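You operate a simulated robot arm through the tools that you are given. There is no shell and no other tool. Be economical: measure what you need, move in short steps, check, and stop when the job is done.

You are at the controls of a simulated two-armed robot. One attempt, no reset.

TASK
On the fitting bench top, fold the wiping rag in half.

Only the result counts: the job must be done as asked and must still hold three seconds after the hand-in. Knocking over, shifting, dropping, spilling or breaking anything else fails it. Flat cloth is picked up by pressing the open fingertips on it (5 to 10 N) and closing them slowly along it; thin cloth reads only 2 to 8 mm in the jaws.

THE ROBOT
Two 7-joint arms with two-finger grippers on one trunk, on a base that drives. Base frame: it is fixed to the floor where the robot stands at the start and does not move with it; the origin is under the middle of the robot, x ahead of it, y to its left, z up; the surface under the hand at the start is at about z = 0.86. Lengths are in m, angles in degrees, forces in N, time in s.
The left shoulder is at the start at [0.024, 0.217, 1.08], the right one opposite. With the tool pointing down near the work surface each hand reaches from about 0.2 to 0.76 m from the robot's upright axis, wherever it stands, measured 20 degrees to its own side. Places, roughly: fitting bench top [0.5, 0.3, 0.9]. Payload 2.2 kg a hand.
The TCP of each hand is the grasp point between the finger pads, 0.019 m short of the fingertips. In the tool frame z runs along the fingers and y along their closing line. Largest opening 0.116 m; the body of the gripper starts 0.07 m behind the TCP.
Orientation is told as [roll, pitch, yaw] about the base's x, y, z axes, in that order, counted from this pose: with the fingers straight down and closing along the base's y, the tool's x points along the base's -x, its y along +y and its z along -z.

THE INTERFACE
- The arms move only by the tool play_rows. It takes "left_commands", "right_commands" or both (then of equal length, played together; a hand with none holds still); each is text: rows parted by semicolons, each of 7 numbers parted by spaces: the shift along the base's x, y, z in m, then the turn, a rotation vector about the base's x, y, z in degrees, then the finger opening in m, from 0 to 0.116. In form: x y z ax ay az jaw; .... A call has 1 to 8 rows; each row shifts and turns the commanded pose from where the row before left it. Each row takes 0.2 s and may step no farther than 0.05 m and 8.6 degrees from the row before; otherwise, or with a gripper value out of range, the whole call is refused. Where a pose cannot be reached the arm comes as near as it can. A force on the tool above 40 N (or 10 N above the force at the start of the call, whichever is more), or a blocked arm, ends the call early, and 0.2 s more pass. Each finger halts on what it meets, pressing with about 32 N; the grip force reading is that of the motor and also rises with nothing between the fingers. The clock runs only during rows and for 0.2 s after the last one: add rows that do not move to give the fingers time. The reply holds the time, the measured pose of the TCP, the force on the tool along the base axes, the opening and the grip force, in the units named above and with some noise, with the torque about the TCP (base axes, N m) and any sound that the robot's microphone picked up, and new pictures: "views" is both (left out), scene, wrist or none (wrist: the cameras of the hands that moved).
- Cameras (640 x 400 px; columns grow to the right, rows downward): "scene" is now at [0.1196, 0.0364, 1.2377]; the picture's right is [0.41, -0.91, -0.00], its down [-0.61, -0.28, -0.74] and it looks along [0.67, 0.31, -0.67] (base axes); focal length 257 px, centre (320, 200). "left" rides on the left gripper at [0.069, 0.015, -0.097] in its tool frame; the picture's right is [-0.21, 0.98, 0.00], its down [-0.76, -0.17, -0.63] and it looks along [-0.62, -0.14, 0.77] (tool axes); focal length 251 px, centre (320, 200). "right" rides on the right gripper at [0.069, -0.015, -0.096] in its tool frame; the picture's right is [0.21, 0.98, 0.00], its down [-0.76, 0.17, -0.63] and it looks along [-0.62, 0.14, 0.77] (tool axes); focal length 251 px, centre (320, 200). There is no depth. A picture from a camera that has moved, and an enlarged one, comes with that camera's place and axes in the base frame and with its lens.
- raise_lower(by): slides the trunk up (or, below 0, down) by that many m; the arms and the scene camera ride with it, the base frame stays. It gives what a move gives, with no picture.
- steer(legs): drives the robot by 1 to 6 legs, each [ahead, left, turn to the left] in m, m and degrees, along the robot's own axes; the way and the turn of a leg run together, so that a leg with both is an arc; at most 1.5 m and 180 degrees a leg. The arms and the cameras ride along, it lands a little off, and it stops where it bumps. It gives what a move gives, and a new picture of the scene camera.
- turn_head(pan, tilt): turns the head with the scene camera to pan (to the left, within 80 degrees either way) and tilt (down, from -29 to 69), counted from straight ahead of the robot. It gives what a move gives, and a new picture of the scene camera.
- inspect(camera, box): a new picture of the part [left, top, right, bottom] of that camera's present view, enlarged. No time passes.
- finish_job(): hands the job in; it is judged then, once.

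Go step by step. Nothing tells you exact positions but the pictures and the camera data: compare them with the known pose of the tool, close in by small moves and look again before you grip or let go. The budget is 120 turns and 260 pictures, counting those below and the enlarged ones. Unless the task says otherwise, let go and move clear before handing in, and close with one line.

The tools are called after "Emit:" as name(argument=value, ...) on one line, values as JSON. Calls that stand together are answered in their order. play_rows: Moves the arms, as the interface text tells. Its arguments: {"type":"object","properties":{"left_commands":{"type":"string"},"right_commands":{"type":"string"},"views":{"type":"string","enum":["both","scene","wrist","none"]}},"required":[]} The other tools are called the same way: raise_lower (by) slides the trunk up or down; steer (legs) drives the base; turn_head (pan, tilt) turns the head that bears the scene camera; inspect (camera, box) takes an enlarged picture of a part of a camera's view; finish_job () hands the job in.

At the start:

```text
clock: 0.0
left_tool_pos: [0.3603, 0.4092, 1.0455]
left_tcp_rot: [-0.1, 0.0, -0.1]
left_ft_force: [0.0, 0.5, 0.1]
left_moment: [0.05, -0.01, 0.0]
left_gripper_width: 0.1157
left_grasp_force: 0.1
right_tool_pos: [0.4737, 0.0025, 0.9773]
right_tcp_rot: [-0.1, 0.1, -0.1]
right_ft_force: [0.3, 1.0, 0.8]
right_moment: [0.02, 0.01, 0.03]
right_gripper_width: 0.1162
right_grasp_force: 0.0
trunk travel left (down, up): [-0.225, 0.265]
robot x, y, heading: [-0.0007, -0.0037, -0.0]
head pan, tilt: [24.4, 42.2]
```

scene: 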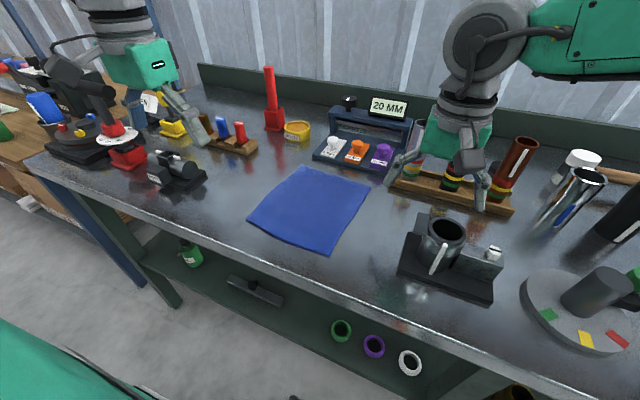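
right: 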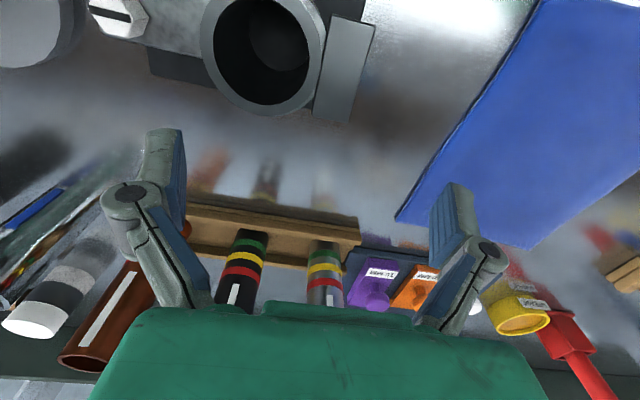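
left: 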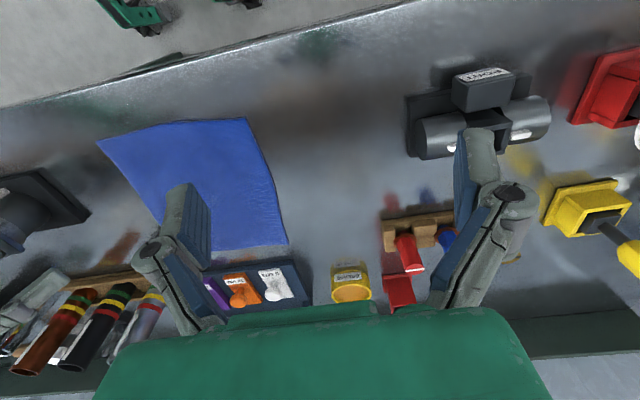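

I can see the blue rag lying flat at about x 0.38–0.60, y 0.13–0.32, with the parts stand and the tube rack just behind its far edge. I plan to pick up the two far corners with both hands and bring them to the near edge. First I'll take a closer look.

Emit:
inspect(camera="scene", box=[230, 90, 550, 290])

Emit:
inspect(camera="left", box=[0, 80, 400, 330])

```text
2.00 times, centred on (390, 190) of scene
camera zoom: at [0.1196, 0.0364, 1.2377], right [0.41, -0.91, 0.0], down [-0.61, -0.28, -0.74], along [0.67, 0.31, -0.67], focal length 514 px, centre (180, 220)
```

zoom: 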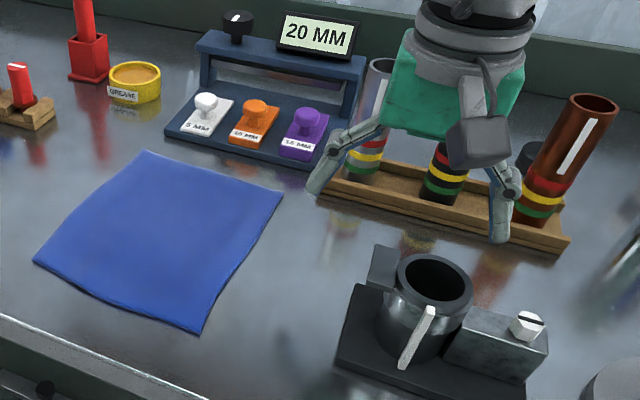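

```text
1.60 times, centred on (200, 205) of left
camera zoom: at [0.2904, 0.4225, 1.1436], right [0.21, 0.98, 0.0], down [0.76, -0.17, 0.63], along [0.62, -0.14, -0.78], focal length 402 px, centre (512, 192)
```

zoom: 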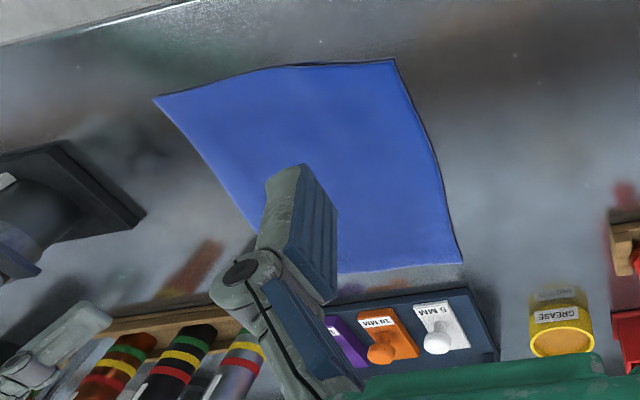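

The corners come out at about A(0.597,0.30), B(0.593,0.124), C(0.37,0.133) and D(0.38,0.318). I'll bring both hands above the far corners, staying well clear of the tubes.

Emit:
play_rows(left_commands="0 0 0 0 0 0 0.05; 0.036 -0.02 0 0 0 0 0.05; 0.036 -0.02 0 0 0 0 0.05; 0.036 -0.02 0 0 0 0 0.05; 0.036 -0.02 -0.02 0 0 0 0.05; 0.036 -0.02 -0.025 0 0 0 0.05; 0.036 -0.02 -0.03 0 0 0 0.05; 0.01 0 -0.03 0 0 0 0.05", right_commands="0 0 0.025 0 0 0 0.05; 0 0.036 0.01 0 0 0 0.05; 0 0.036 0 0 0 0 0.05; 0 0.036 0 0 0 0 0.05; 0.03 0.0295 0 0 0 0 0.05; 0.03 0 -0.01 0 0 0 0.05; 0.03 0 -0.03 0 0 0 0.05; 0.022 0 -0.03 0 0 0 0.05")

```text
refused: row 7 steps farther than a row can; nothing moved
```

Emit:
play_rows(left_commands="0 0 0 0 0 0 0.05; 0.036 -0.02 0 0 0 0 0.05; 0.036 -0.02 0 0 0 0 0.05; 0.036 -0.02 0 0 0 0 0.05; 0.036 -0.02 -0.02 0 0 0 0.05; 0.036 -0.02 -0.025 0 0 0 0.05; 0.036 -0.02 -0.025 0 0 0 0.05; 0.01 0 -0.035 0 0 0 0.05", right_commands="0 0 0.025 0 0 0 0.05; 0 0.036 0.01 0 0 0 0.05; 0 0.036 0 0 0 0 0.05; 0 0.036 0 0 0 0 0.05; 0.03 0.0295 0 0 0 0 0.05; 0.03 0 -0.01 0 0 0 0.05; 0.03 0 -0.03 0 0 0 0.05; 0.022 0 -0.03 0 0 0 0.05")

```text
clock: 1.8
left_tool_pos: [0.5839, 0.2902, 0.9429]
left_tcp_rot: [-0.1, -0.1, 0.1]
left_ft_force: [0.2, 0.3, 0.1]
left_moment: [-0.03, -0.01, -0.02]
left_gripper_width: 0.0496
left_grasp_force: 0.1
right_tool_pos: [0.5734, 0.1306, 0.9556]
right_tcp_rot: [0.0, -0.1, 0.0]
right_ft_force: [-0.2, 0.0, -0.6]
right_moment: [-0.02, -0.02, 0.02]
right_gripper_width: 0.05
right_grasp_force: 0.1
right hand out of reach, approached as far as the arm can: row 8
trunk travel left (down, up): [-0.225, 0.265]
robot x, y, heading: [-0.0006, -0.0011, -0.0]
head pan, tilt: [24.4, 42.2]
camera scene: at [0.1226, 0.0374, 1.2374], right [0.41, -0.91, 0.0], down [-0.62, -0.28, -0.74], along [0.67, 0.3, -0.68], focal length 257 px, centre (320, 200)
camera right: at [0.5056, 0.114, 1.053], right [-0.22, 0.98, 0.0], down [0.76, 0.17, 0.63], along [0.62, 0.14, -0.77], focal length 251 px, centre (320, 200)
camera left: at [0.5138, 0.3035, 1.0405], right [0.21, 0.98, 0.0], down [0.76, -0.17, 0.63], along [0.62, -0.14, -0.77], focal length 251 px, centre (320, 200)
```

scene: 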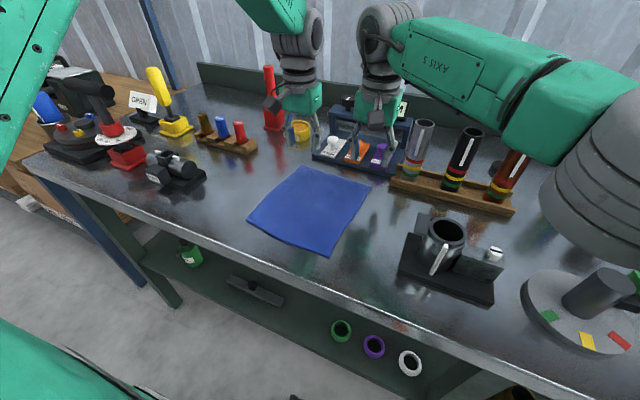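
right: 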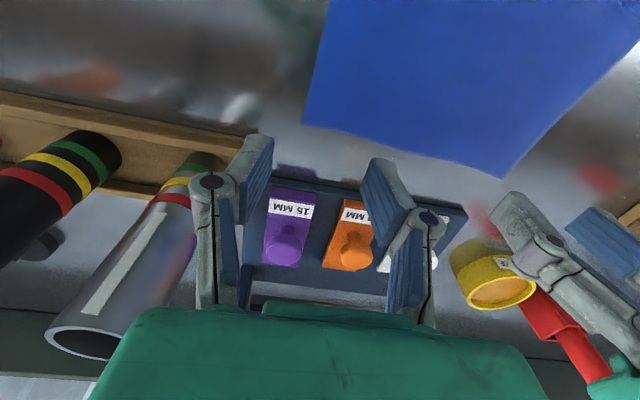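
left: 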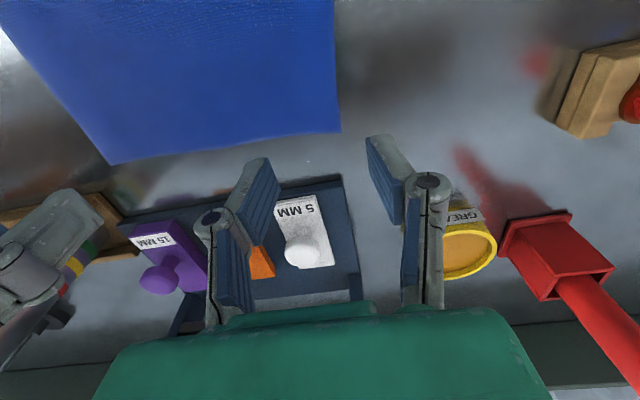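

The right hand is at its reach limit here. I'll pull both hands back and shift the base slightly forward and left so both corners are within reach.

Emit:
play_rows(left_commands="-0.03 -0.02 0.01 0 0 0 0.05; -0.03 -0.02 0.01 0 0 0 0.05", right_commands="-0.03 -0.02 0.01 0 0 0 0.05; -0.03 -0.02 0.01 0 0 0 0.05", views="none")

Emit:
steer(legs=[[0.03, 0.06, 0]])

```text
clock: 2.4
left_tool_pos: [0.52, 0.2431, 0.9663]
left_tcp_rot: [0.3, -0.3, 0.1]
left_ft_force: [-0.4, -0.6, 0.7]
left_moment: [0.01, -0.02, 0.0]
left_gripper_width: 0.0497
left_grasp_force: 0.0
right_tool_pos: [0.5117, 0.0838, 0.9771]
right_tcp_rot: [0.3, -0.3, 0.0]
right_ft_force: [-0.5, -1.2, -0.2]
right_moment: [0.02, 0.01, 0.0]
right_gripper_width: 0.0499
right_grasp_force: 0.0
trunk travel left (down, up): [-0.225, 0.265]
robot x, y, heading: [0.0014, -0.0042, -0.0]
head pan, tilt: [24.4, 42.2]
```

```text
clock: 3.4
left_tool_pos: [0.5522, 0.273, 0.9703]
left_tcp_rot: [1.8, -0.2, -0.2]
left_ft_force: [0.5, -1.5, -0.2]
left_moment: [0.15, 0.02, -0.01]
left_gripper_width: 0.0499
left_grasp_force: 0.0
right_tool_pos: [0.5447, 0.1129, 0.9788]
right_tcp_rot: [1.6, -0.2, -0.3]
right_ft_force: [1.5, -2.7, -0.1]
right_moment: [0.22, 0.19, 0.03]
right_gripper_width: 0.0496
right_grasp_force: 0.1
trunk travel left (down, up): [-0.225, 0.265]
robot x, y, heading: [0.0277, 0.0525, 0.1]
head pan, tilt: [24.4, 42.2]
camera scene: at [0.1504, 0.0625, 1.2382], right [0.41, -0.91, -0.02], down [-0.61, -0.26, -0.74], along [0.67, 0.32, -0.67], focal length 257 px, centre (320, 200)
```

scene: 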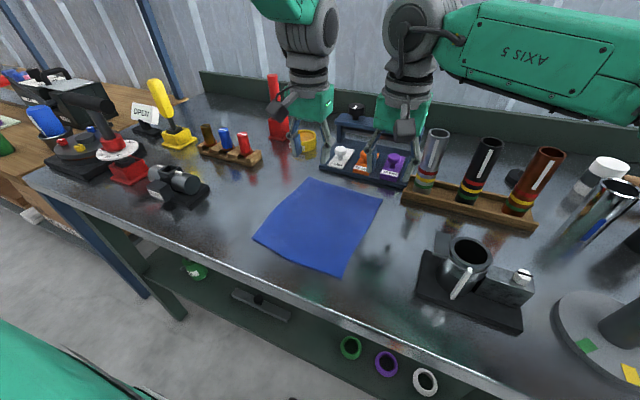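

The base moved and is still swaying, so I'll let it settle and then measure.

Emit:
play_rows(left_commands="0 0 0 0 0 0 0.04; 0 0 0 0 0 0 0.04; 0 0 0 0 0 0 0.04", right_commands="0 0 0 0 0 0 0.04; 0 0 0 0 0 0 0.04; 0 0 0 0 0 0 0.04", views="none")

```text
clock: 4.2
left_tool_pos: [0.5488, 0.2663, 0.9728]
left_tcp_rot: [1.7, -0.6, -0.6]
left_ft_force: [-0.3, -2.2, 0.3]
left_moment: [0.16, 0.04, -0.03]
left_gripper_width: 0.0399
left_grasp_force: 0.0
right_tool_pos: [0.543, 0.1067, 0.9815]
right_tcp_rot: [1.5, -0.3, -0.5]
right_ft_force: [1.1, -1.6, 0.0]
right_moment: [0.14, 0.11, 0.02]
right_gripper_width: 0.0402
right_grasp_force: 0.1
trunk travel left (down, up): [-0.225, 0.265]
robot x, y, heading: [0.0287, 0.0478, -0.1]
head pan, tilt: [24.4, 42.2]
```

The robot seems tilted about 1.5°. I'll wait a bit longer and look again.

Emit:
play_rows(left_commands="0 0 0 0 0 0 0.04; 0 0 0 0 0 0 0.04; 0 0 0 0 0 0 0.04; 0 0 0 0 0 0 0.04; 0 0 0 0 0 0 0.04; 0 0 0 0 0 0 0.04", right_commands="0 0 0 0 0 0 0.04; 0 0 0 0 0 0 0.04; 0 0 0 0 0 0 0.04; 0 0 0 0 0 0 0.04; 0 0 0 0 0 0 0.04; 0 0 0 0 0 0 0.04", views="both")

```text
clock: 5.6
left_tool_pos: [0.5493, 0.3105, 0.9627]
left_tcp_rot: [-0.4, -0.4, 0.1]
left_ft_force: [0.8, 0.5, 0.6]
left_moment: [-0.14, -0.02, -0.04]
left_gripper_width: 0.0401
left_grasp_force: 0.1
right_tool_pos: [0.5417, 0.153, 0.9783]
right_tcp_rot: [-0.5, -0.3, -0.1]
right_ft_force: [-0.3, 1.2, -0.2]
right_moment: [-0.16, -0.13, -0.03]
right_gripper_width: 0.0401
right_grasp_force: 0.2
trunk travel left (down, up): [-0.225, 0.265]
robot x, y, heading: [0.0324, 0.0537, 0.2]
head pan, tilt: [24.4, 42.2]
camera scene: at [0.1508, 0.1174, 1.2365], right [0.42, -0.91, 0.02], down [-0.61, -0.3, -0.73], along [0.67, 0.29, -0.68], focal length 257 px, centre (320, 200)
camera right: at [0.4729, 0.1371, 1.075], right [-0.21, 0.98, -0.01], down [0.75, 0.17, 0.63], along [0.62, 0.13, -0.77], focal length 251 px, centre (320, 200)
camera left: at [0.4779, 0.3255, 1.0604], right [0.22, 0.98, 0.0], down [0.75, -0.16, 0.64], along [0.62, -0.14, -0.77], focal length 251 px, centre (320, 200)
```

scene: 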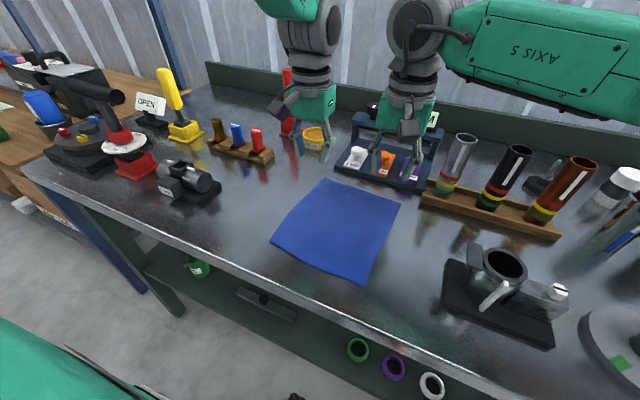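
right: 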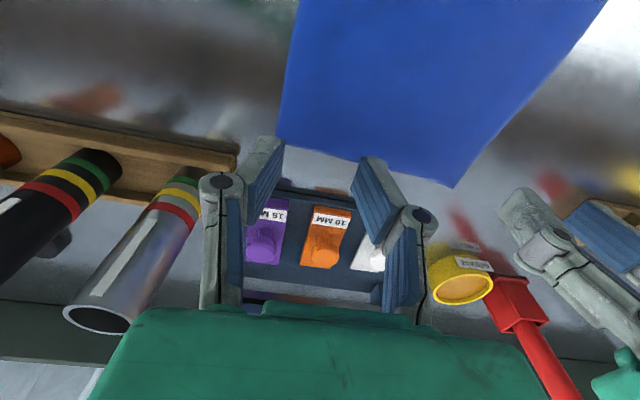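
left: 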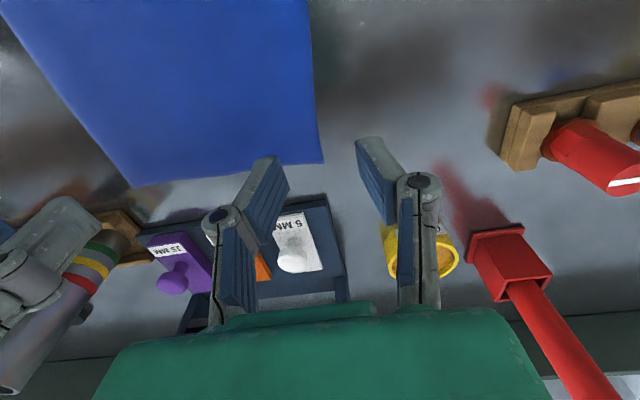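

The body is swaying slowly, so I'll keep waiting.

Emit:
play_rows(left_commands="0 0 0 0 0 0 0.04; 0 0 0 0 0 0 0.04; 0 0 0 0 0 0 0.04; 0 0 0 0 0 0 0.04; 0 0 0 0 0 0 0.04; 0 0 0 0 0 0 0.04; 0 0 0 0 0 0 0.04; 0 0 0 0 0 0 0.04", views="none")

Emit:
play_rows(left_commands="0 0 0 0 0 0 0.04; 0 0 0 0 0 0 0.04; 0 0 0 0 0 0 0.04; 0 0 0 0 0 0 0.04; 0 0 0 0 0 0 0.04; 0 0 0 0 0 0 0.04; 0 0 0 0 0 0 0.04; 0 0 0 0 0 0 0.04", views="none")

Emit:
play_rows(left_commands="0 0 0 0 0 0 0.04; 0 0 0 0 0 0 0.04; 0 0 0 0 0 0 0.04", views="none")

```text
clock: 7.4
left_tool_pos: [0.5493, 0.2872, 0.9682]
left_tcp_rot: [0.8, -0.4, -0.3]
left_ft_force: [-0.2, -0.6, 0.5]
left_moment: [0.03, -0.02, 0.01]
left_gripper_width: 0.0402
left_grasp_force: 0.1
right_tool_pos: [0.5432, 0.1283, 0.9791]
right_tcp_rot: [0.6, -0.3, -0.3]
right_ft_force: [0.3, 1.1, 0.7]
right_moment: [-0.02, 0.0, -0.01]
right_gripper_width: 0.0403
right_grasp_force: 0.1
trunk travel left (down, up): [-0.225, 0.265]
robot x, y, heading: [0.0292, 0.0526, 0.0]
head pan, tilt: [24.4, 42.2]
```

```text
clock: 9.2
left_tool_pos: [0.548, 0.2734, 0.9722]
left_tcp_rot: [1.4, -0.5, -0.4]
left_ft_force: [0.3, -0.9, -0.3]
left_moment: [0.08, 0.0, 0.01]
left_gripper_width: 0.04
left_grasp_force: 0.1
right_tool_pos: [0.5431, 0.1133, 0.9807]
right_tcp_rot: [1.2, -0.3, -0.4]
right_ft_force: [0.3, -0.5, 0.8]
right_moment: [0.11, 0.11, -0.04]
right_gripper_width: 0.0401
right_grasp_force: 0.0
trunk travel left (down, up): [-0.225, 0.265]
robot x, y, heading: [0.0302, 0.0474, -0.1]
head pan, tilt: [24.4, 42.2]
```

```text
clock: 10.0
left_tool_pos: [0.5487, 0.2758, 0.971]
left_tcp_rot: [1.3, -0.6, -0.4]
left_ft_force: [-0.3, 0.1, -0.4]
left_moment: [0.12, 0.03, -0.01]
left_gripper_width: 0.04
left_grasp_force: 0.0
right_tool_pos: [0.5435, 0.1159, 0.9798]
right_tcp_rot: [1.1, -0.2, -0.4]
right_ft_force: [-0.6, -0.3, -0.2]
right_moment: [0.08, 0.05, 0.05]
right_gripper_width: 0.0404
right_grasp_force: 0.2
trunk travel left (down, up): [-0.225, 0.265]
robot x, y, heading: [0.027, 0.0497, -0.1]
head pan, tilt: [24.4, 42.2]
```

Emit:
play_rows(left_commands="0 0 0 0 0 0 0.04; 0 0 0 0 0 0 0.04; 0 0 0 0 0 0 0.04; 0 0 0 0 0 0 0.04; 0 0 0 0 0 0 0.04; 0 0 0 0 0 0 0.04; 0 0 0 0 0 0 0.04; 0 0 0 0 0 0 0.04", views="none")

Emit:
play_rows(left_commands="0 0 0 0 0 0 0.04; 0 0 0 0 0 0 0.04; 0 0 0 0 0 0 0.04; 0 0 0 0 0 0 0.04; 0 0 0 0 0 0 0.04; 0 0 0 0 0 0 0.04; 0 0 0 0 0 0 0.04; 0 0 0 0 0 0 0.04", views="none")

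Emit:
play_rows(left_commands="0 0 0 0 0 0 0.04; 0 0 0 0 0 0 0.04; 0 0 0 0 0 0 0.04", views="none")

Emit:
play_rows(left_commands="0 0 0 0 0 0 0.04", views="none")

```text
clock: 11.8
left_tool_pos: [0.5498, 0.2779, 0.9697]
left_tcp_rot: [1.2, -0.4, -0.4]
left_ft_force: [-0.6, 0.0, -0.1]
left_moment: [0.06, -0.01, 0.02]
left_gripper_width: 0.04
left_grasp_force: 0.2
right_tool_pos: [0.5415, 0.1172, 0.9811]
right_tcp_rot: [1.2, -0.2, -0.3]
right_ft_force: [-0.3, -0.5, -0.4]
right_moment: [0.06, -0.02, 0.03]
right_gripper_width: 0.0402
right_grasp_force: 0.0
trunk travel left (down, up): [-0.225, 0.265]
robot x, y, heading: [0.0279, 0.0497, -0.1]
head pan, tilt: [24.4, 42.2]
```

```text
clock: 13.6
left_tool_pos: [0.5489, 0.2869, 0.9686]
left_tcp_rot: [0.8, -0.3, -0.3]
left_ft_force: [-0.2, -0.2, 0.2]
left_moment: [-0.01, -0.04, 0.03]
left_gripper_width: 0.0402
left_grasp_force: 0.1
right_tool_pos: [0.542, 0.1296, 0.9791]
right_tcp_rot: [0.6, -0.2, -0.2]
right_ft_force: [0.3, -1.3, 0.7]
right_moment: [0.05, 0.01, -0.04]
right_gripper_width: 0.0399
right_grasp_force: 0.0
trunk travel left (down, up): [-0.225, 0.265]
robot x, y, heading: [0.0303, 0.0521, -0.1]
head pan, tilt: [24.4, 42.2]
```

```text
clock: 14.4
left_tool_pos: [0.5484, 0.2855, 0.9688]
left_tcp_rot: [0.8, -0.5, -0.2]
left_ft_force: [0.6, -0.6, -0.4]
left_moment: [0.01, 0.01, -0.01]
left_gripper_width: 0.0398
left_grasp_force: 0.1
right_tool_pos: [0.5424, 0.1273, 0.9802]
right_tcp_rot: [0.7, -0.1, -0.2]
right_ft_force: [0.4, -0.4, -0.3]
right_moment: [0.04, 0.06, -0.05]
right_gripper_width: 0.0396
right_grasp_force: 0.1
trunk travel left (down, up): [-0.225, 0.265]
robot x, y, heading: [0.0262, 0.0493, 0.2]
head pan, tilt: [24.4, 42.2]
```

```text
clock: 14.8
left_tool_pos: [0.548, 0.2966, 0.9668]
left_tcp_rot: [0.3, -0.3, -0.2]
left_ft_force: [-0.4, 0.2, -0.4]
left_moment: [-0.02, 0.0, -0.01]
left_gripper_width: 0.0402
left_grasp_force: 0.0
right_tool_pos: [0.5421, 0.1355, 0.9785]
right_tcp_rot: [0.2, -0.3, -0.3]
right_ft_force: [0.1, -0.2, 1.0]
right_moment: [-0.03, 0.01, 0.04]
right_gripper_width: 0.0398
right_grasp_force: 0.0
trunk travel left (down, up): [-0.225, 0.265]
robot x, y, heading: [0.0288, 0.056, 0.0]
head pan, tilt: [24.4, 42.2]
```

The sway has nearly died out. I'll move above the corners and down to about 0.90.

Emit:
play_rows(left_commands="0.016 -0.002 0 0 0 0 0.04; 0.016 -0.002 0 0 0 0 0.04; 0.014 0 -0.01 0 0 0 0.04; 0 0 -0.02 0 0 0 0.04; 0 0 -0.02 0 0 0 0.04; 0 0 -0.015 0 0 0 0.04; 0 0 0 0 0 0 0.04; 0 0 0 0 0 0 0.04", right_commands="0.016 0.006 0 0 0 0 0.04; 0.016 0.006 0 0 0 0 0.04; 0.011 0 -0.02 0 0 0 0.04; 0 0 -0.02 0 0 0 0.04; 0 0 -0.02 0 0 0 0.04; 0 0 -0.017 0 0 0 0.04; 0 0 0 0 0 0 0.04; 0 0 0 0 0 0 0.04")

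```text
clock: 16.6
left_tool_pos: [0.5963, 0.2851, 0.9018]
left_tcp_rot: [0.5, -0.4, -0.2]
left_ft_force: [-0.3, -0.5, 0.4]
left_moment: [-0.03, 0.01, -0.02]
left_gripper_width: 0.04
left_grasp_force: 0.1
right_tool_pos: [0.5871, 0.1444, 0.9032]
right_tcp_rot: [0.5, -0.2, -0.2]
right_ft_force: [-0.1, 0.2, -0.6]
right_moment: [0.0, -0.01, -0.01]
right_gripper_width: 0.0403
right_grasp_force: 0.1
trunk travel left (down, up): [-0.225, 0.265]
robot x, y, heading: [0.0286, 0.0528, -0.0]
head pan, tilt: [24.4, 42.2]
camera scene: at [0.1515, 0.0889, 1.2375], right [0.41, -0.91, 0.0], down [-0.62, -0.28, -0.74], along [0.67, 0.31, -0.68], focal length 257 px, centre (320, 200)
camera right: at [0.5175, 0.1275, 1.0], right [-0.21, 0.98, 0.01], down [0.75, 0.16, 0.64], along [0.62, 0.14, -0.77], focal length 251 px, centre (320, 200)
camera left: at [0.5252, 0.2981, 0.9991], right [0.22, 0.98, 0.01], down [0.75, -0.18, 0.64], along [0.62, -0.13, -0.77], focal length 251 px, centre (320, 200)
```

scene: 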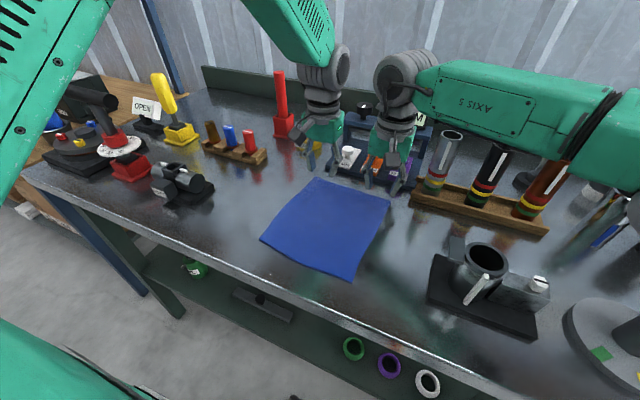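
right: 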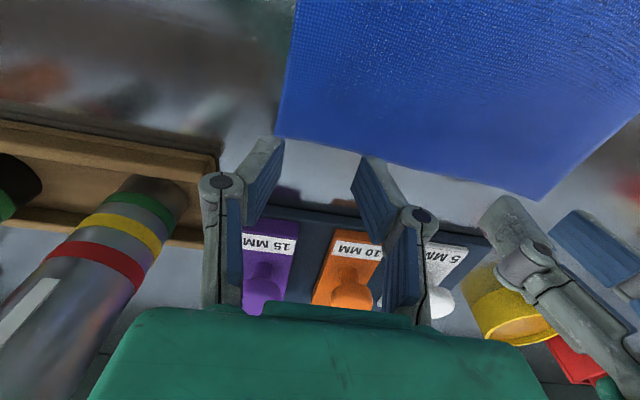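
left: 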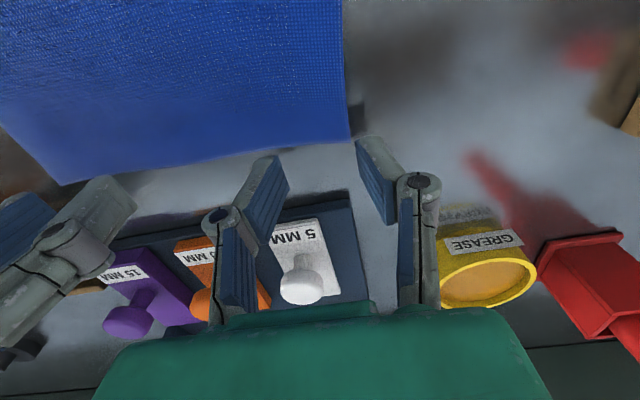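

The corners line up at A≈(0.593,0.300) and B≈(0.585,0.116). I'll nudge both hands inward and descend close to the surface.

Emit:
play_rows(left_commands="-0.005 -0.011 0 0 0 0 0.034; 0 0 -0.008 0 0 0 0.034; 0 0 -0.008 0 0 0 0.034; 0 0 0 0 0 0 0.034; 0 0 0 0 0 0 0.034", right_commands="-0.005 0 0 0 0 0 0.034; 0 0 -0.008 0 0 0 0.034; 0 0 -0.009 0 0 0 0.034; 0 0 0 0 0 0 0.034; 0 0 0 0 0 0 0.034", views="wrist")

```text
clock: 17.8
left_tool_pos: [0.5909, 0.2746, 0.8863]
left_tcp_rot: [0.5, -0.3, -0.3]
left_ft_force: [0.5, -0.1, -0.8]
left_moment: [0.0, 0.0, 0.01]
left_gripper_width: 0.0341
left_grasp_force: 0.0
right_tool_pos: [0.5806, 0.1436, 0.8862]
right_tcp_rot: [0.3, -0.2, -0.3]
right_ft_force: [0.0, 0.1, -0.4]
right_moment: [-0.03, 0.0, -0.03]
right_gripper_width: 0.0339
right_grasp_force: 0.0
trunk travel left (down, up): [-0.225, 0.265]
robot x, y, heading: [0.0318, 0.0522, -0.0]
head pan, tilt: [24.4, 42.2]
camera right: at [0.5121, 0.1277, 0.9826], right [-0.21, 0.98, 0.01], down [0.75, 0.16, 0.64], along [0.62, 0.14, -0.77], focal length 251 px, centre (320, 200)
camera left: at [0.5199, 0.2887, 0.9834], right [0.22, 0.98, 0.01], down [0.75, -0.18, 0.64], along [0.62, -0.13, -0.77], focal length 251 px, centre (320, 200)
```

right: 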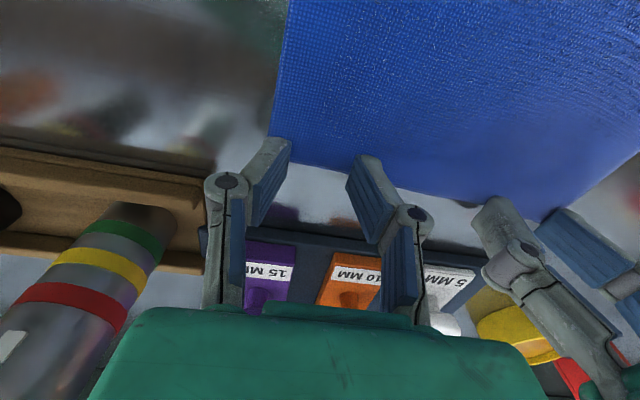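
left: 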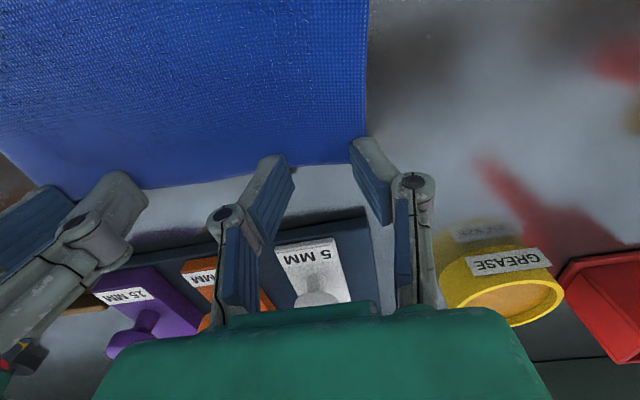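

The tips are just above the cloth and straddle the corners. I'll lower both hands in small steps until they touch.

Emit:
play_rows(left_commands="0 -0.002 -0.004 0 0 0 0.034; 0 0 -0.002 0 0 0 0.034; 0 0 0 0 0 0 0.034", right_commands="0.002 0.001 -0.004 0 0 0 0.034; 0 0 -0.002 0 0 0 0.034; 0 0 0 0 0 0 0.034", views="none")

```text
clock: 18.6
left_tool_pos: [0.589, 0.272, 0.8826]
left_tcp_rot: [0.6, -0.6, -0.3]
left_ft_force: [-0.1, 0.1, 9.9]
left_moment: [-0.03, 0.04, 0.01]
left_gripper_width: 0.0318
left_grasp_force: 0.1
right_tool_pos: [0.5815, 0.1457, 0.8806]
right_tcp_rot: [0.5, -0.3, -0.2]
right_ft_force: [0.5, -0.2, 11.5]
right_moment: [0.02, 0.03, 0.0]
right_gripper_width: 0.0357
right_grasp_force: 0.1
trunk travel left (down, up): [-0.225, 0.265]
robot x, y, heading: [0.0307, 0.0515, 0.1]
head pan, tilt: [24.4, 42.2]
```

Both hands are pressing with about 10 N. Now I'll close them slowly.

Emit:
play_rows(left_commands="0 0 0.0005 0 0 0 0.03; 0 0 0 0 0 0 0.026; 0 0 0 0 0 0 0.022; 0 0 0 0 0 0 0.018; 0 0 0 0 0 0 0.014; 0 0 0 0 0 0 0.010; 0 0 0 0 0 0 0.005; 0 0 0 0 0 0 0", right_commands="0 0 0.0005 0 0 0 0.03; 0 0 0 0 0 0 0.026; 0 0 0 0 0 0 0.022; 0 0 0 0 0 0 0.018; 0 0 0 0 0 0 0.014; 0 0 0 0 0 0 0.010; 0 0 0 0 0 0 0.005; 0 0 0 0 0 0 0", views="wrist")

```text
clock: 20.4
left_tool_pos: [0.5901, 0.2751, 0.882]
left_tcp_rot: [0.6, -0.5, -0.4]
left_ft_force: [-0.4, 0.5, 3.1]
left_moment: [0.02, 0.01, -0.01]
left_gripper_width: 0.0
left_grasp_force: 28.4
right_tool_pos: [0.5811, 0.1456, 0.8832]
right_tcp_rot: [0.5, -0.4, -0.3]
right_ft_force: [1.2, 1.8, 24.8]
right_moment: [0.0, 0.16, 0.0]
right_gripper_width: 0.005
right_grasp_force: 31.6
trunk travel left (down, up): [-0.225, 0.265]
robot x, y, heading: [0.0281, 0.0477, -0.1]
head pan, tilt: [24.4, 42.2]
camera right: at [0.5127, 0.129, 0.9783], right [-0.21, 0.98, 0.01], down [0.75, 0.16, 0.64], along [0.62, 0.14, -0.77], focal length 251 px, centre (320, 200)
camera left: at [0.5182, 0.2874, 0.9791], right [0.22, 0.98, 0.01], down [0.75, -0.18, 0.64], along [0.62, -0.13, -0.77], focal length 251 px, centre (320, 200)
```

right: 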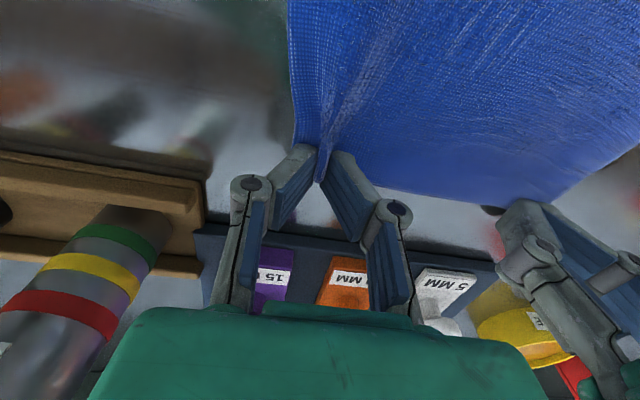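
left: 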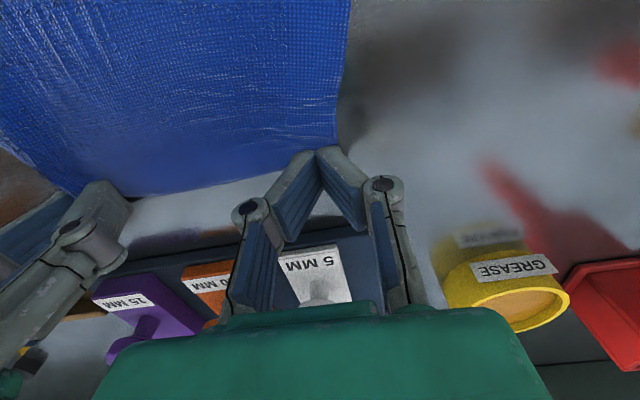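

The right hand has the cloth (5 mm) but the left hand missed. I'll reopen the left, shift it inward, and look again.

Emit:
play_rows(left_commands="0 0 0.008 0 0 0 0.01; -0.004 -0.003 0.004 0 0 0 0.03; 0 0 0 0 0 0 0.03; 0 0 0 0 0 0 0.03", right_commands="0 0 0.001 0 0 0 0; 0 0 0.001 0 0 0 0; 0 0 0 0 0 0 0; 0 0 0 0 0 0 0", views="wrist")

```text
clock: 21.4
left_tool_pos: [0.5855, 0.2711, 0.894]
left_tcp_rot: [0.6, -0.4, -0.3]
left_ft_force: [0.3, 0.4, -0.2]
left_moment: [-0.01, -0.02, -0.02]
left_gripper_width: 0.0299
left_grasp_force: 0.0
right_tool_pos: [0.5804, 0.1452, 0.8819]
right_tcp_rot: [0.4, -0.3, -0.1]
right_ft_force: [-0.2, 3.7, 14.9]
right_moment: [0.01, 0.1, -0.02]
right_gripper_width: 0.0049
right_grasp_force: 32.1
trunk travel left (down, up): [-0.225, 0.265]
robot x, y, heading: [0.0269, 0.0527, -0.2]
head pan, tilt: [24.4, 42.2]
camera right: at [0.5129, 0.1288, 0.9787], right [-0.21, 0.98, 0.01], down [0.75, 0.16, 0.64], along [0.62, 0.14, -0.77], focal length 251 px, centre (320, 200)
camera left: at [0.5147, 0.2838, 0.9902], right [0.22, 0.98, 0.01], down [0.75, -0.18, 0.64], along [0.62, -0.13, -0.77], focal length 251 px, centre (320, 200)
```

right: 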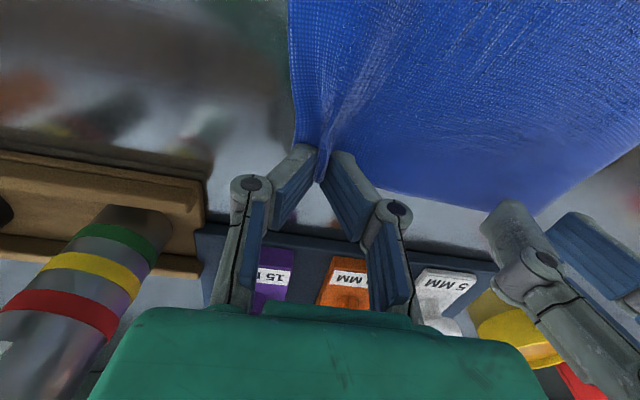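
left: 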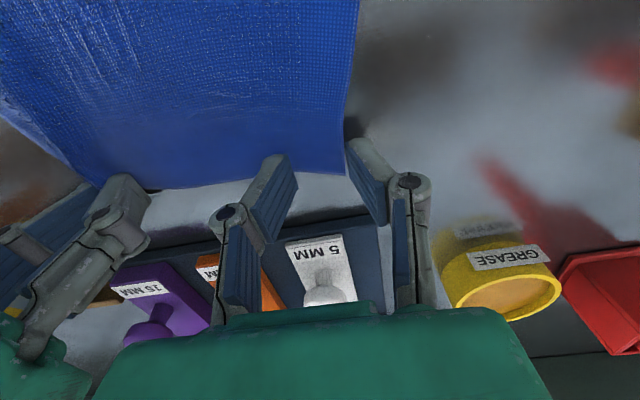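

The left hand's outer finger was off the cloth, and there's no room to shift inward beside the right hand. I'll lift the right corner and carry it back a little to make space.

Emit:
play_rows(right_commands="0 0 0.012 0 0 0 0; -0.01 0 0.012 0 0 0 0; -0.015 0 0.01 0 0 0 0; -0.015 0 0.005 0 0 0 0; -0.01 0 0 0 0 0 0; 0 0 0 0 0 0 0", left_commands="0 0 0.005 0 0 0 0.03; 0 0 0 0 0 0 0.03; 0 0 0 0 0 0 0.03; 0 0 0 0 0 0 0.03; 0 0 0 0 0 0 0.03; 0 0 0 0 0 0 0.03")

```text
clock: 22.8
left_tool_pos: [0.5866, 0.271, 0.8977]
left_tcp_rot: [0.5, -0.3, -0.3]
left_ft_force: [-0.9, 0.1, 0.7]
left_moment: [-0.02, 0.02, -0.01]
left_gripper_width: 0.0301
left_grasp_force: 0.2
right_tool_pos: [0.5335, 0.1458, 0.9219]
right_tcp_rot: [0.4, -0.2, -0.3]
right_ft_force: [-0.4, -0.5, -0.2]
right_moment: [-0.01, -0.01, 0.0]
right_gripper_width: 0.0049
right_grasp_force: 32.4
trunk travel left (down, up): [-0.225, 0.265]
robot x, y, heading: [0.0299, 0.0563, -0.1]
head pan, tilt: [24.4, 42.2]
camera scene: at [0.1512, 0.0882, 1.2376], right [0.41, -0.91, 0.0], down [-0.62, -0.28, -0.74], along [0.67, 0.31, -0.68], focal length 257 px, centre (320, 200)
camera right: at [0.4636, 0.1284, 1.019], right [-0.21, 0.98, 0.01], down [0.75, 0.16, 0.64], along [0.62, 0.14, -0.77], focal length 251 px, centre (320, 200)
camera left: at [0.5157, 0.2837, 0.9951], right [0.22, 0.98, 0.01], down [0.75, -0.18, 0.64], along [0.62, -0.13, -0.77], focal length 251 px, centre (320, 200)
```

scene: 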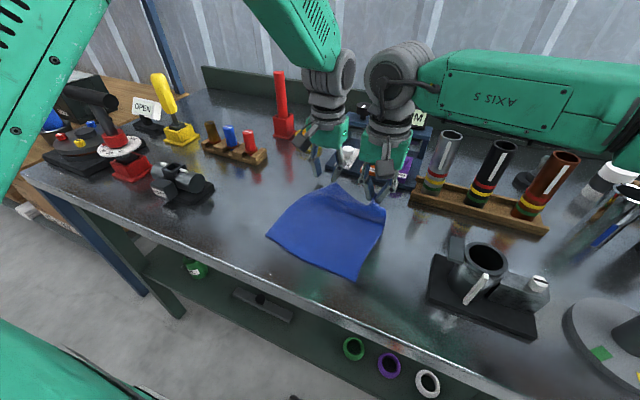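
right: 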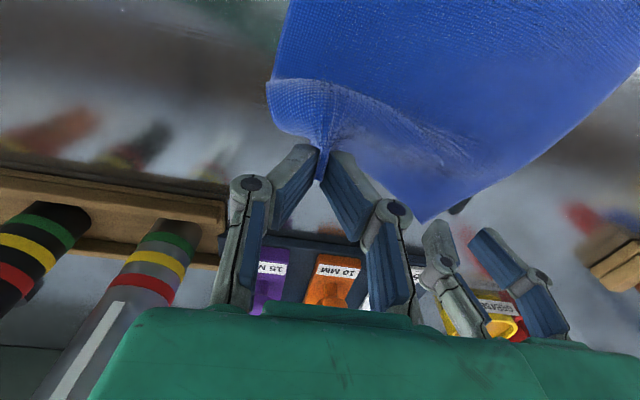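
left: 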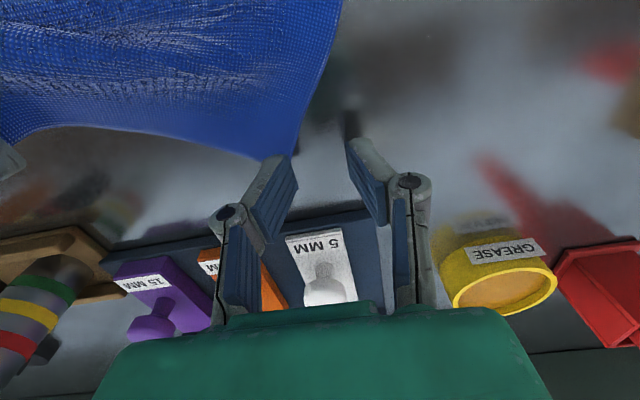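

With a soft cloth the two grippers are too wide to sit side by side on this edge. I'll turn the left hand about 80° so its narrow side faces the right hand, then take the left corner that way.

Emit:
play_rows(left_commands="0 0.005 0.02 0 0 -8 0.03; 0 0.005 0.01 0 0 -8 0.03; 0 0 0 0 0 -8 0.03; 0 0 0 0 0 -8 0.03; 0 0 0 0 0 -8 0.03; 0 0 0 0 0 -8 0.03; 0 0 0 0 0 -8 0.03; 0 0 0 0 0 -8 0.03", views="none")

Emit:
play_rows(left_commands="0 0 0 0 0 -8 0.03; 0 0 0 0 0 -8 0.03; -0.005 -0.01 0 0 0 0 0.03; 0 0 0 0 0 0 0.03")

```text
clock: 24.6
left_tool_pos: [0.5866, 0.282, 0.9273]
left_tcp_rot: [0.5, -0.5, -64.5]
left_ft_force: [-0.2, -0.3, -0.5]
left_moment: [-0.01, 0.04, -0.01]
left_gripper_width: 0.0298
left_grasp_force: 0.1
right_tool_pos: [0.5322, 0.1459, 0.9217]
right_tcp_rot: [0.4, -0.3, -0.2]
right_ft_force: [-1.1, 0.6, 1.2]
right_moment: [0.02, 0.03, -0.02]
right_gripper_width: 0.0048
right_grasp_force: 31.5
trunk travel left (down, up): [-0.225, 0.265]
robot x, y, heading: [0.0322, 0.0514, 0.2]
head pan, tilt: [24.4, 42.2]
```

```text
clock: 25.6
left_tool_pos: [0.5807, 0.2702, 0.9292]
left_tcp_rot: [0.5, -0.4, -80.3]
left_ft_force: [0.6, -0.8, -0.1]
left_moment: [0.02, 0.01, 0.0]
left_gripper_width: 0.0301
left_grasp_force: 0.1
right_tool_pos: [0.5323, 0.1459, 0.9225]
right_tcp_rot: [0.4, -0.3, -0.2]
right_ft_force: [0.0, 0.8, 0.6]
right_moment: [-0.01, 0.0, 0.0]
right_gripper_width: 0.0049
right_grasp_force: 31.5
trunk travel left (down, up): [-0.225, 0.265]
robot x, y, heading: [0.0255, 0.0536, -0.3]
head pan, tilt: [24.4, 42.2]
camera scene: at [0.1513, 0.0884, 1.2376], right [0.41, -0.91, 0.0], down [-0.62, -0.28, -0.74], along [0.67, 0.31, -0.68], focal length 257 px, centre (320, 200)
camera left: at [0.5823, 0.3404, 1.0253], right [1.0, -0.05, 0.01], down [-0.04, -0.77, 0.64], along [-0.02, -0.64, -0.77], focal length 251 px, centre (320, 200)
```

scene: 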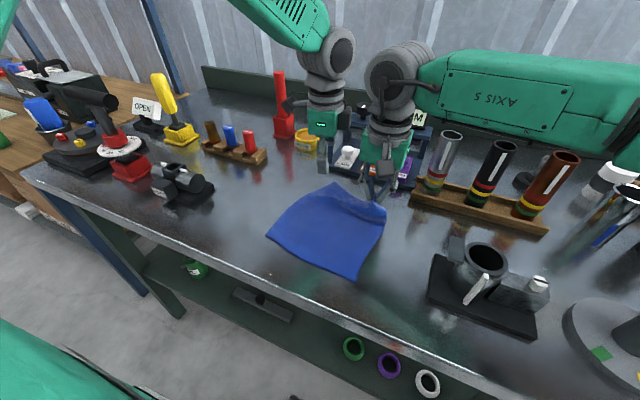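
left: 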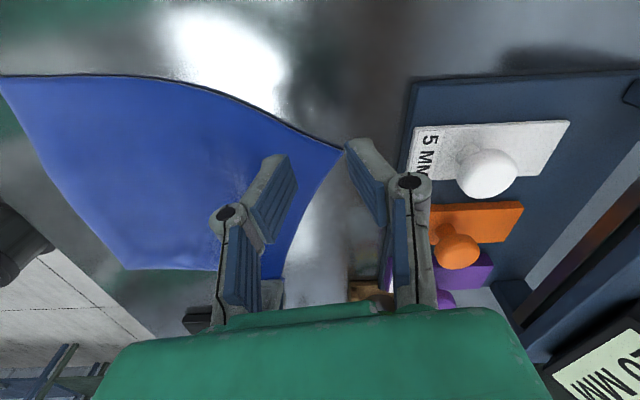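

The left corner A is now at about (0.596,0.249). I'll lean the left hand outward for wrist clearance and position it just inside the corner.

Emit:
play_rows(left_commands="0 0 0 -8 0 0 0.025; 0 0 0 -8 0 0 0.025; -0.006 -0.015 -0.01 0 0 0 0.025; -0.006 -0.016 -0.018 0 0 0 0.025; 0 0 0 0 0 0 0.025")

```text
clock: 26.8
left_tool_pos: [0.566, 0.2395, 0.8994]
left_tcp_rot: [-2.1, -16.3, -79.9]
left_ft_force: [-1.0, 0.1, 0.2]
left_moment: [-0.01, -0.01, 0.0]
left_gripper_width: 0.025
left_grasp_force: 0.1
right_tool_pos: [0.5322, 0.1451, 0.9221]
right_tcp_rot: [0.3, -0.3, -0.2]
right_ft_force: [-0.7, 0.6, 0.1]
right_moment: [0.01, 0.0, -0.02]
right_gripper_width: 0.0052
right_grasp_force: 32.1
trunk travel left (down, up): [-0.225, 0.265]
robot x, y, heading: [0.0299, 0.0519, 0.2]
head pan, tilt: [24.4, 42.2]
camera scene: at [0.1509, 0.0873, 1.2377], right [0.41, -0.91, 0.0], down [-0.61, -0.28, -0.74], along [0.67, 0.31, -0.67], focal length 257 px, centre (320, 200)
camera left: at [0.5686, 0.3331, 0.9738], right [1.0, -0.04, 0.02], down [-0.04, -0.56, 0.82], along [-0.02, -0.82, -0.56], focal length 251 px, centre (320, 200)
```

scene: 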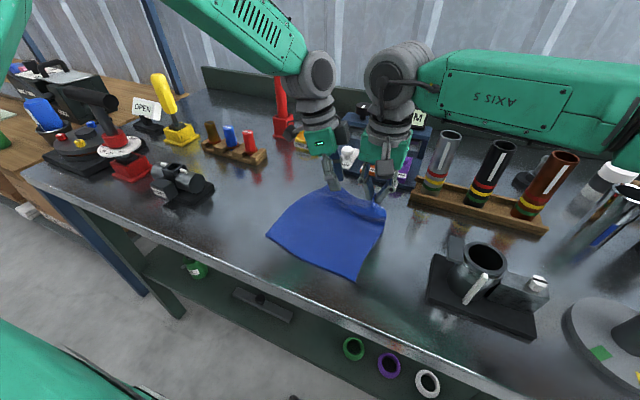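
left: 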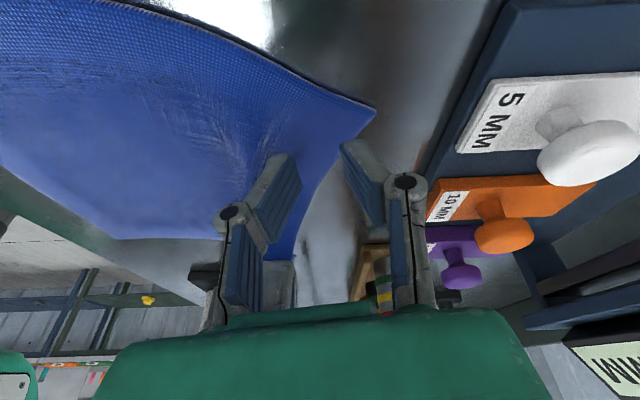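

The tips line up inside the corner. I'll make a small correction and lower to contact.

Emit:
play_rows(left_commands="-0.003 0.006 -0.008 0 0 0 0.025; 0 0 -0.006 0 0 0 0.025; 0 0 -0.002 0 0 0 0.025; 0 0 0 0 0 0 0.025", views="wrist")

```text
clock: 27.8
left_tool_pos: [0.5668, 0.2453, 0.8852]
left_tcp_rot: [-2.1, -16.4, -79.9]
left_ft_force: [0.8, -2.4, 6.9]
left_moment: [0.0, -0.04, -0.02]
left_gripper_width: 0.0261
left_grasp_force: 0.2
right_tool_pos: [0.5316, 0.146, 0.9218]
right_tcp_rot: [0.3, -0.3, -0.4]
right_ft_force: [0.9, -0.3, -0.5]
right_moment: [0.02, 0.01, -0.03]
right_gripper_width: 0.0048
right_grasp_force: 32.1
trunk travel left (down, up): [-0.225, 0.265]
robot x, y, heading: [0.0327, 0.0519, 0.2]
head pan, tilt: [24.4, 42.2]
camera left: at [0.5668, 0.3394, 0.9583], right [1.0, -0.04, 0.03], down [-0.04, -0.56, 0.83], along [-0.02, -0.83, -0.56], focal length 251 px, centre (320, 200)
```

left: 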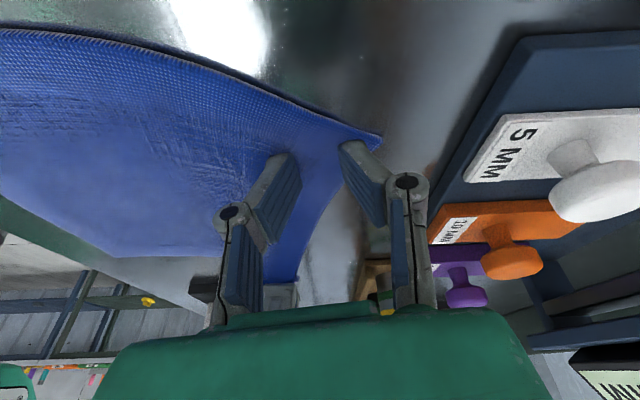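

Both tips are on the cloth at about 7 N. I'll close slowly.

Emit:
play_rows(left_commands="0 0 0 0 0 0 0.022; 0 0 0 0 0 0 0.019; 0 0 0 0 0 0 0.016; 0 0 0 0 0 0 0.013; 0 0 0 0 0 0 0.010; 0 0 0 0 0 0 0.006; 0 0 0 0 0 0 0.002; 0 0 0 0 0 0 0", views="wrist")

```text
clock: 29.6
left_tool_pos: [0.5648, 0.2459, 0.884]
left_tcp_rot: [-2.2, -16.4, -80.0]
left_ft_force: [0.0, 0.2, 5.4]
left_moment: [0.0, -0.03, 0.0]
left_gripper_width: 0.0041
left_grasp_force: 31.8
right_tool_pos: [0.5323, 0.1441, 0.9223]
right_tcp_rot: [0.4, -0.3, -0.3]
right_ft_force: [0.1, 0.3, -0.4]
right_moment: [0.0, 0.0, -0.01]
right_gripper_width: 0.0049
right_grasp_force: 32.3
trunk travel left (down, up): [-0.225, 0.265]
robot x, y, heading: [0.0313, 0.0529, 0.1]
head pan, tilt: [24.4, 42.2]
camera left: at [0.5665, 0.3394, 0.9578], right [1.0, -0.04, 0.02], down [-0.04, -0.56, 0.82], along [-0.02, -0.82, -0.56], focal length 251 px, centre (320, 200)
```

left: 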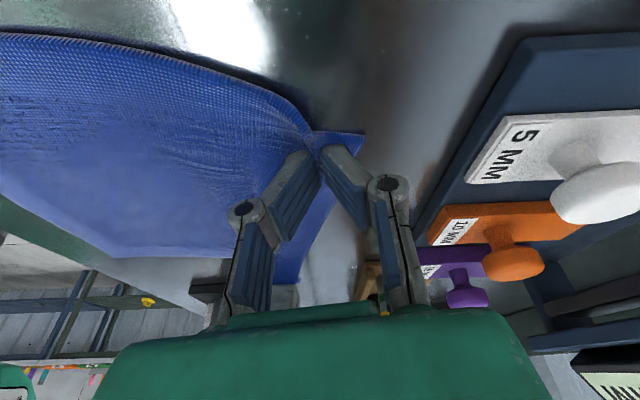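

Both corners are gripped (right 4.9 mm, left 4.1 mm). I'll lift the left to match the right and begin carrying the edge back in an arc.

Emit:
play_rows(left_commands="0 0 0.015 0 0 0 0; 0 0.006 0.015 0 0 0 0; -0.008 0.01 0.014 0 0 0 0; -0.012 0.008 0.01 0 0 0 0; -0.015 0.005 0.01 0 0 0 0; 0 0 0 0 0 0 0", right_commands="0 0 0 0 0 0 0; 0 0 0 0 0 0 0; 0 0 0.005 0 0 0 0; 0 0 0.005 0 0 0 0; 0 0.003 0.005 0 0 0 0; 0 0 0 0 0 0 0")

```text
clock: 31.0
left_tool_pos: [0.531, 0.2769, 0.9479]
left_tcp_rot: [-2.3, -16.3, -79.8]
left_ft_force: [-0.5, -3.9, -0.9]
left_moment: [-0.08, -0.03, 0.0]
left_gripper_width: 0.0039
left_grasp_force: 32.1
right_tool_pos: [0.5333, 0.1479, 0.9369]
right_tcp_rot: [0.3, -0.3, -0.3]
right_ft_force: [-0.8, 4.2, 0.8]
right_moment: [0.08, 0.0, -0.05]
right_gripper_width: 0.0054
right_grasp_force: 31.9
trunk travel left (down, up): [-0.225, 0.265]
robot x, y, heading: [0.0307, 0.0535, -0.3]
head pan, tilt: [24.4, 42.2]
camera scene: at [0.1513, 0.0896, 1.2375], right [0.41, -0.91, 0.0], down [-0.62, -0.28, -0.74], along [0.67, 0.3, -0.68], focal length 257 px, centre (320, 200)
camera right: at [0.4644, 0.1314, 1.0333], right [-0.21, 0.98, 0.01], down [0.75, 0.16, 0.64], along [0.62, 0.14, -0.77], focal length 251 px, centre (320, 200)
camera left: at [0.5325, 0.3689, 1.0222], right [1.0, -0.04, 0.02], down [-0.04, -0.56, 0.83], along [-0.02, -0.83, -0.56], focal length 251 px, centre (320, 200)
```

scene: 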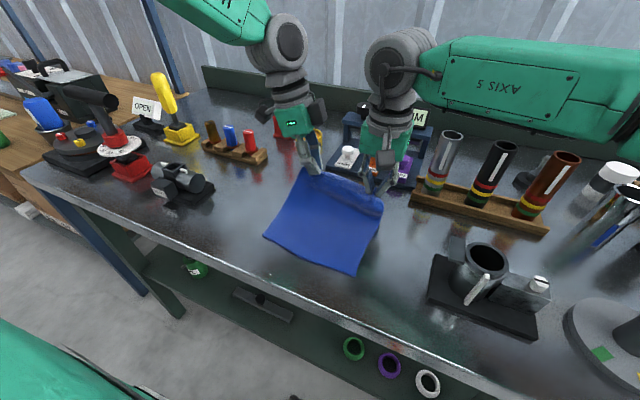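
right: 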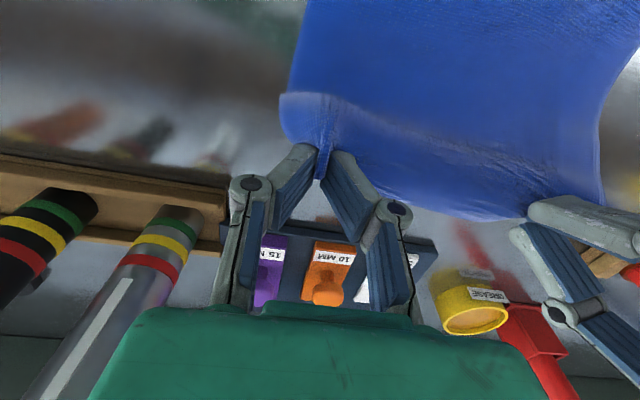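
left: 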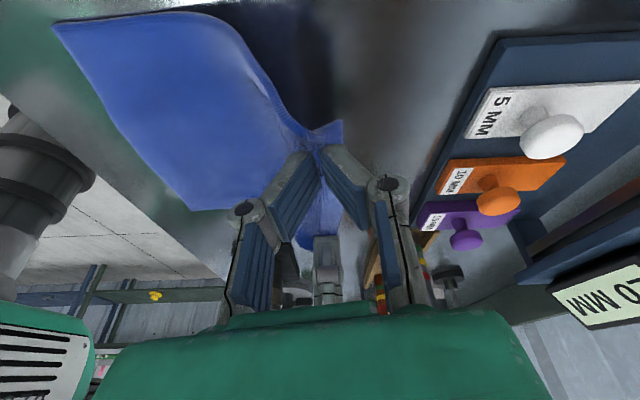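

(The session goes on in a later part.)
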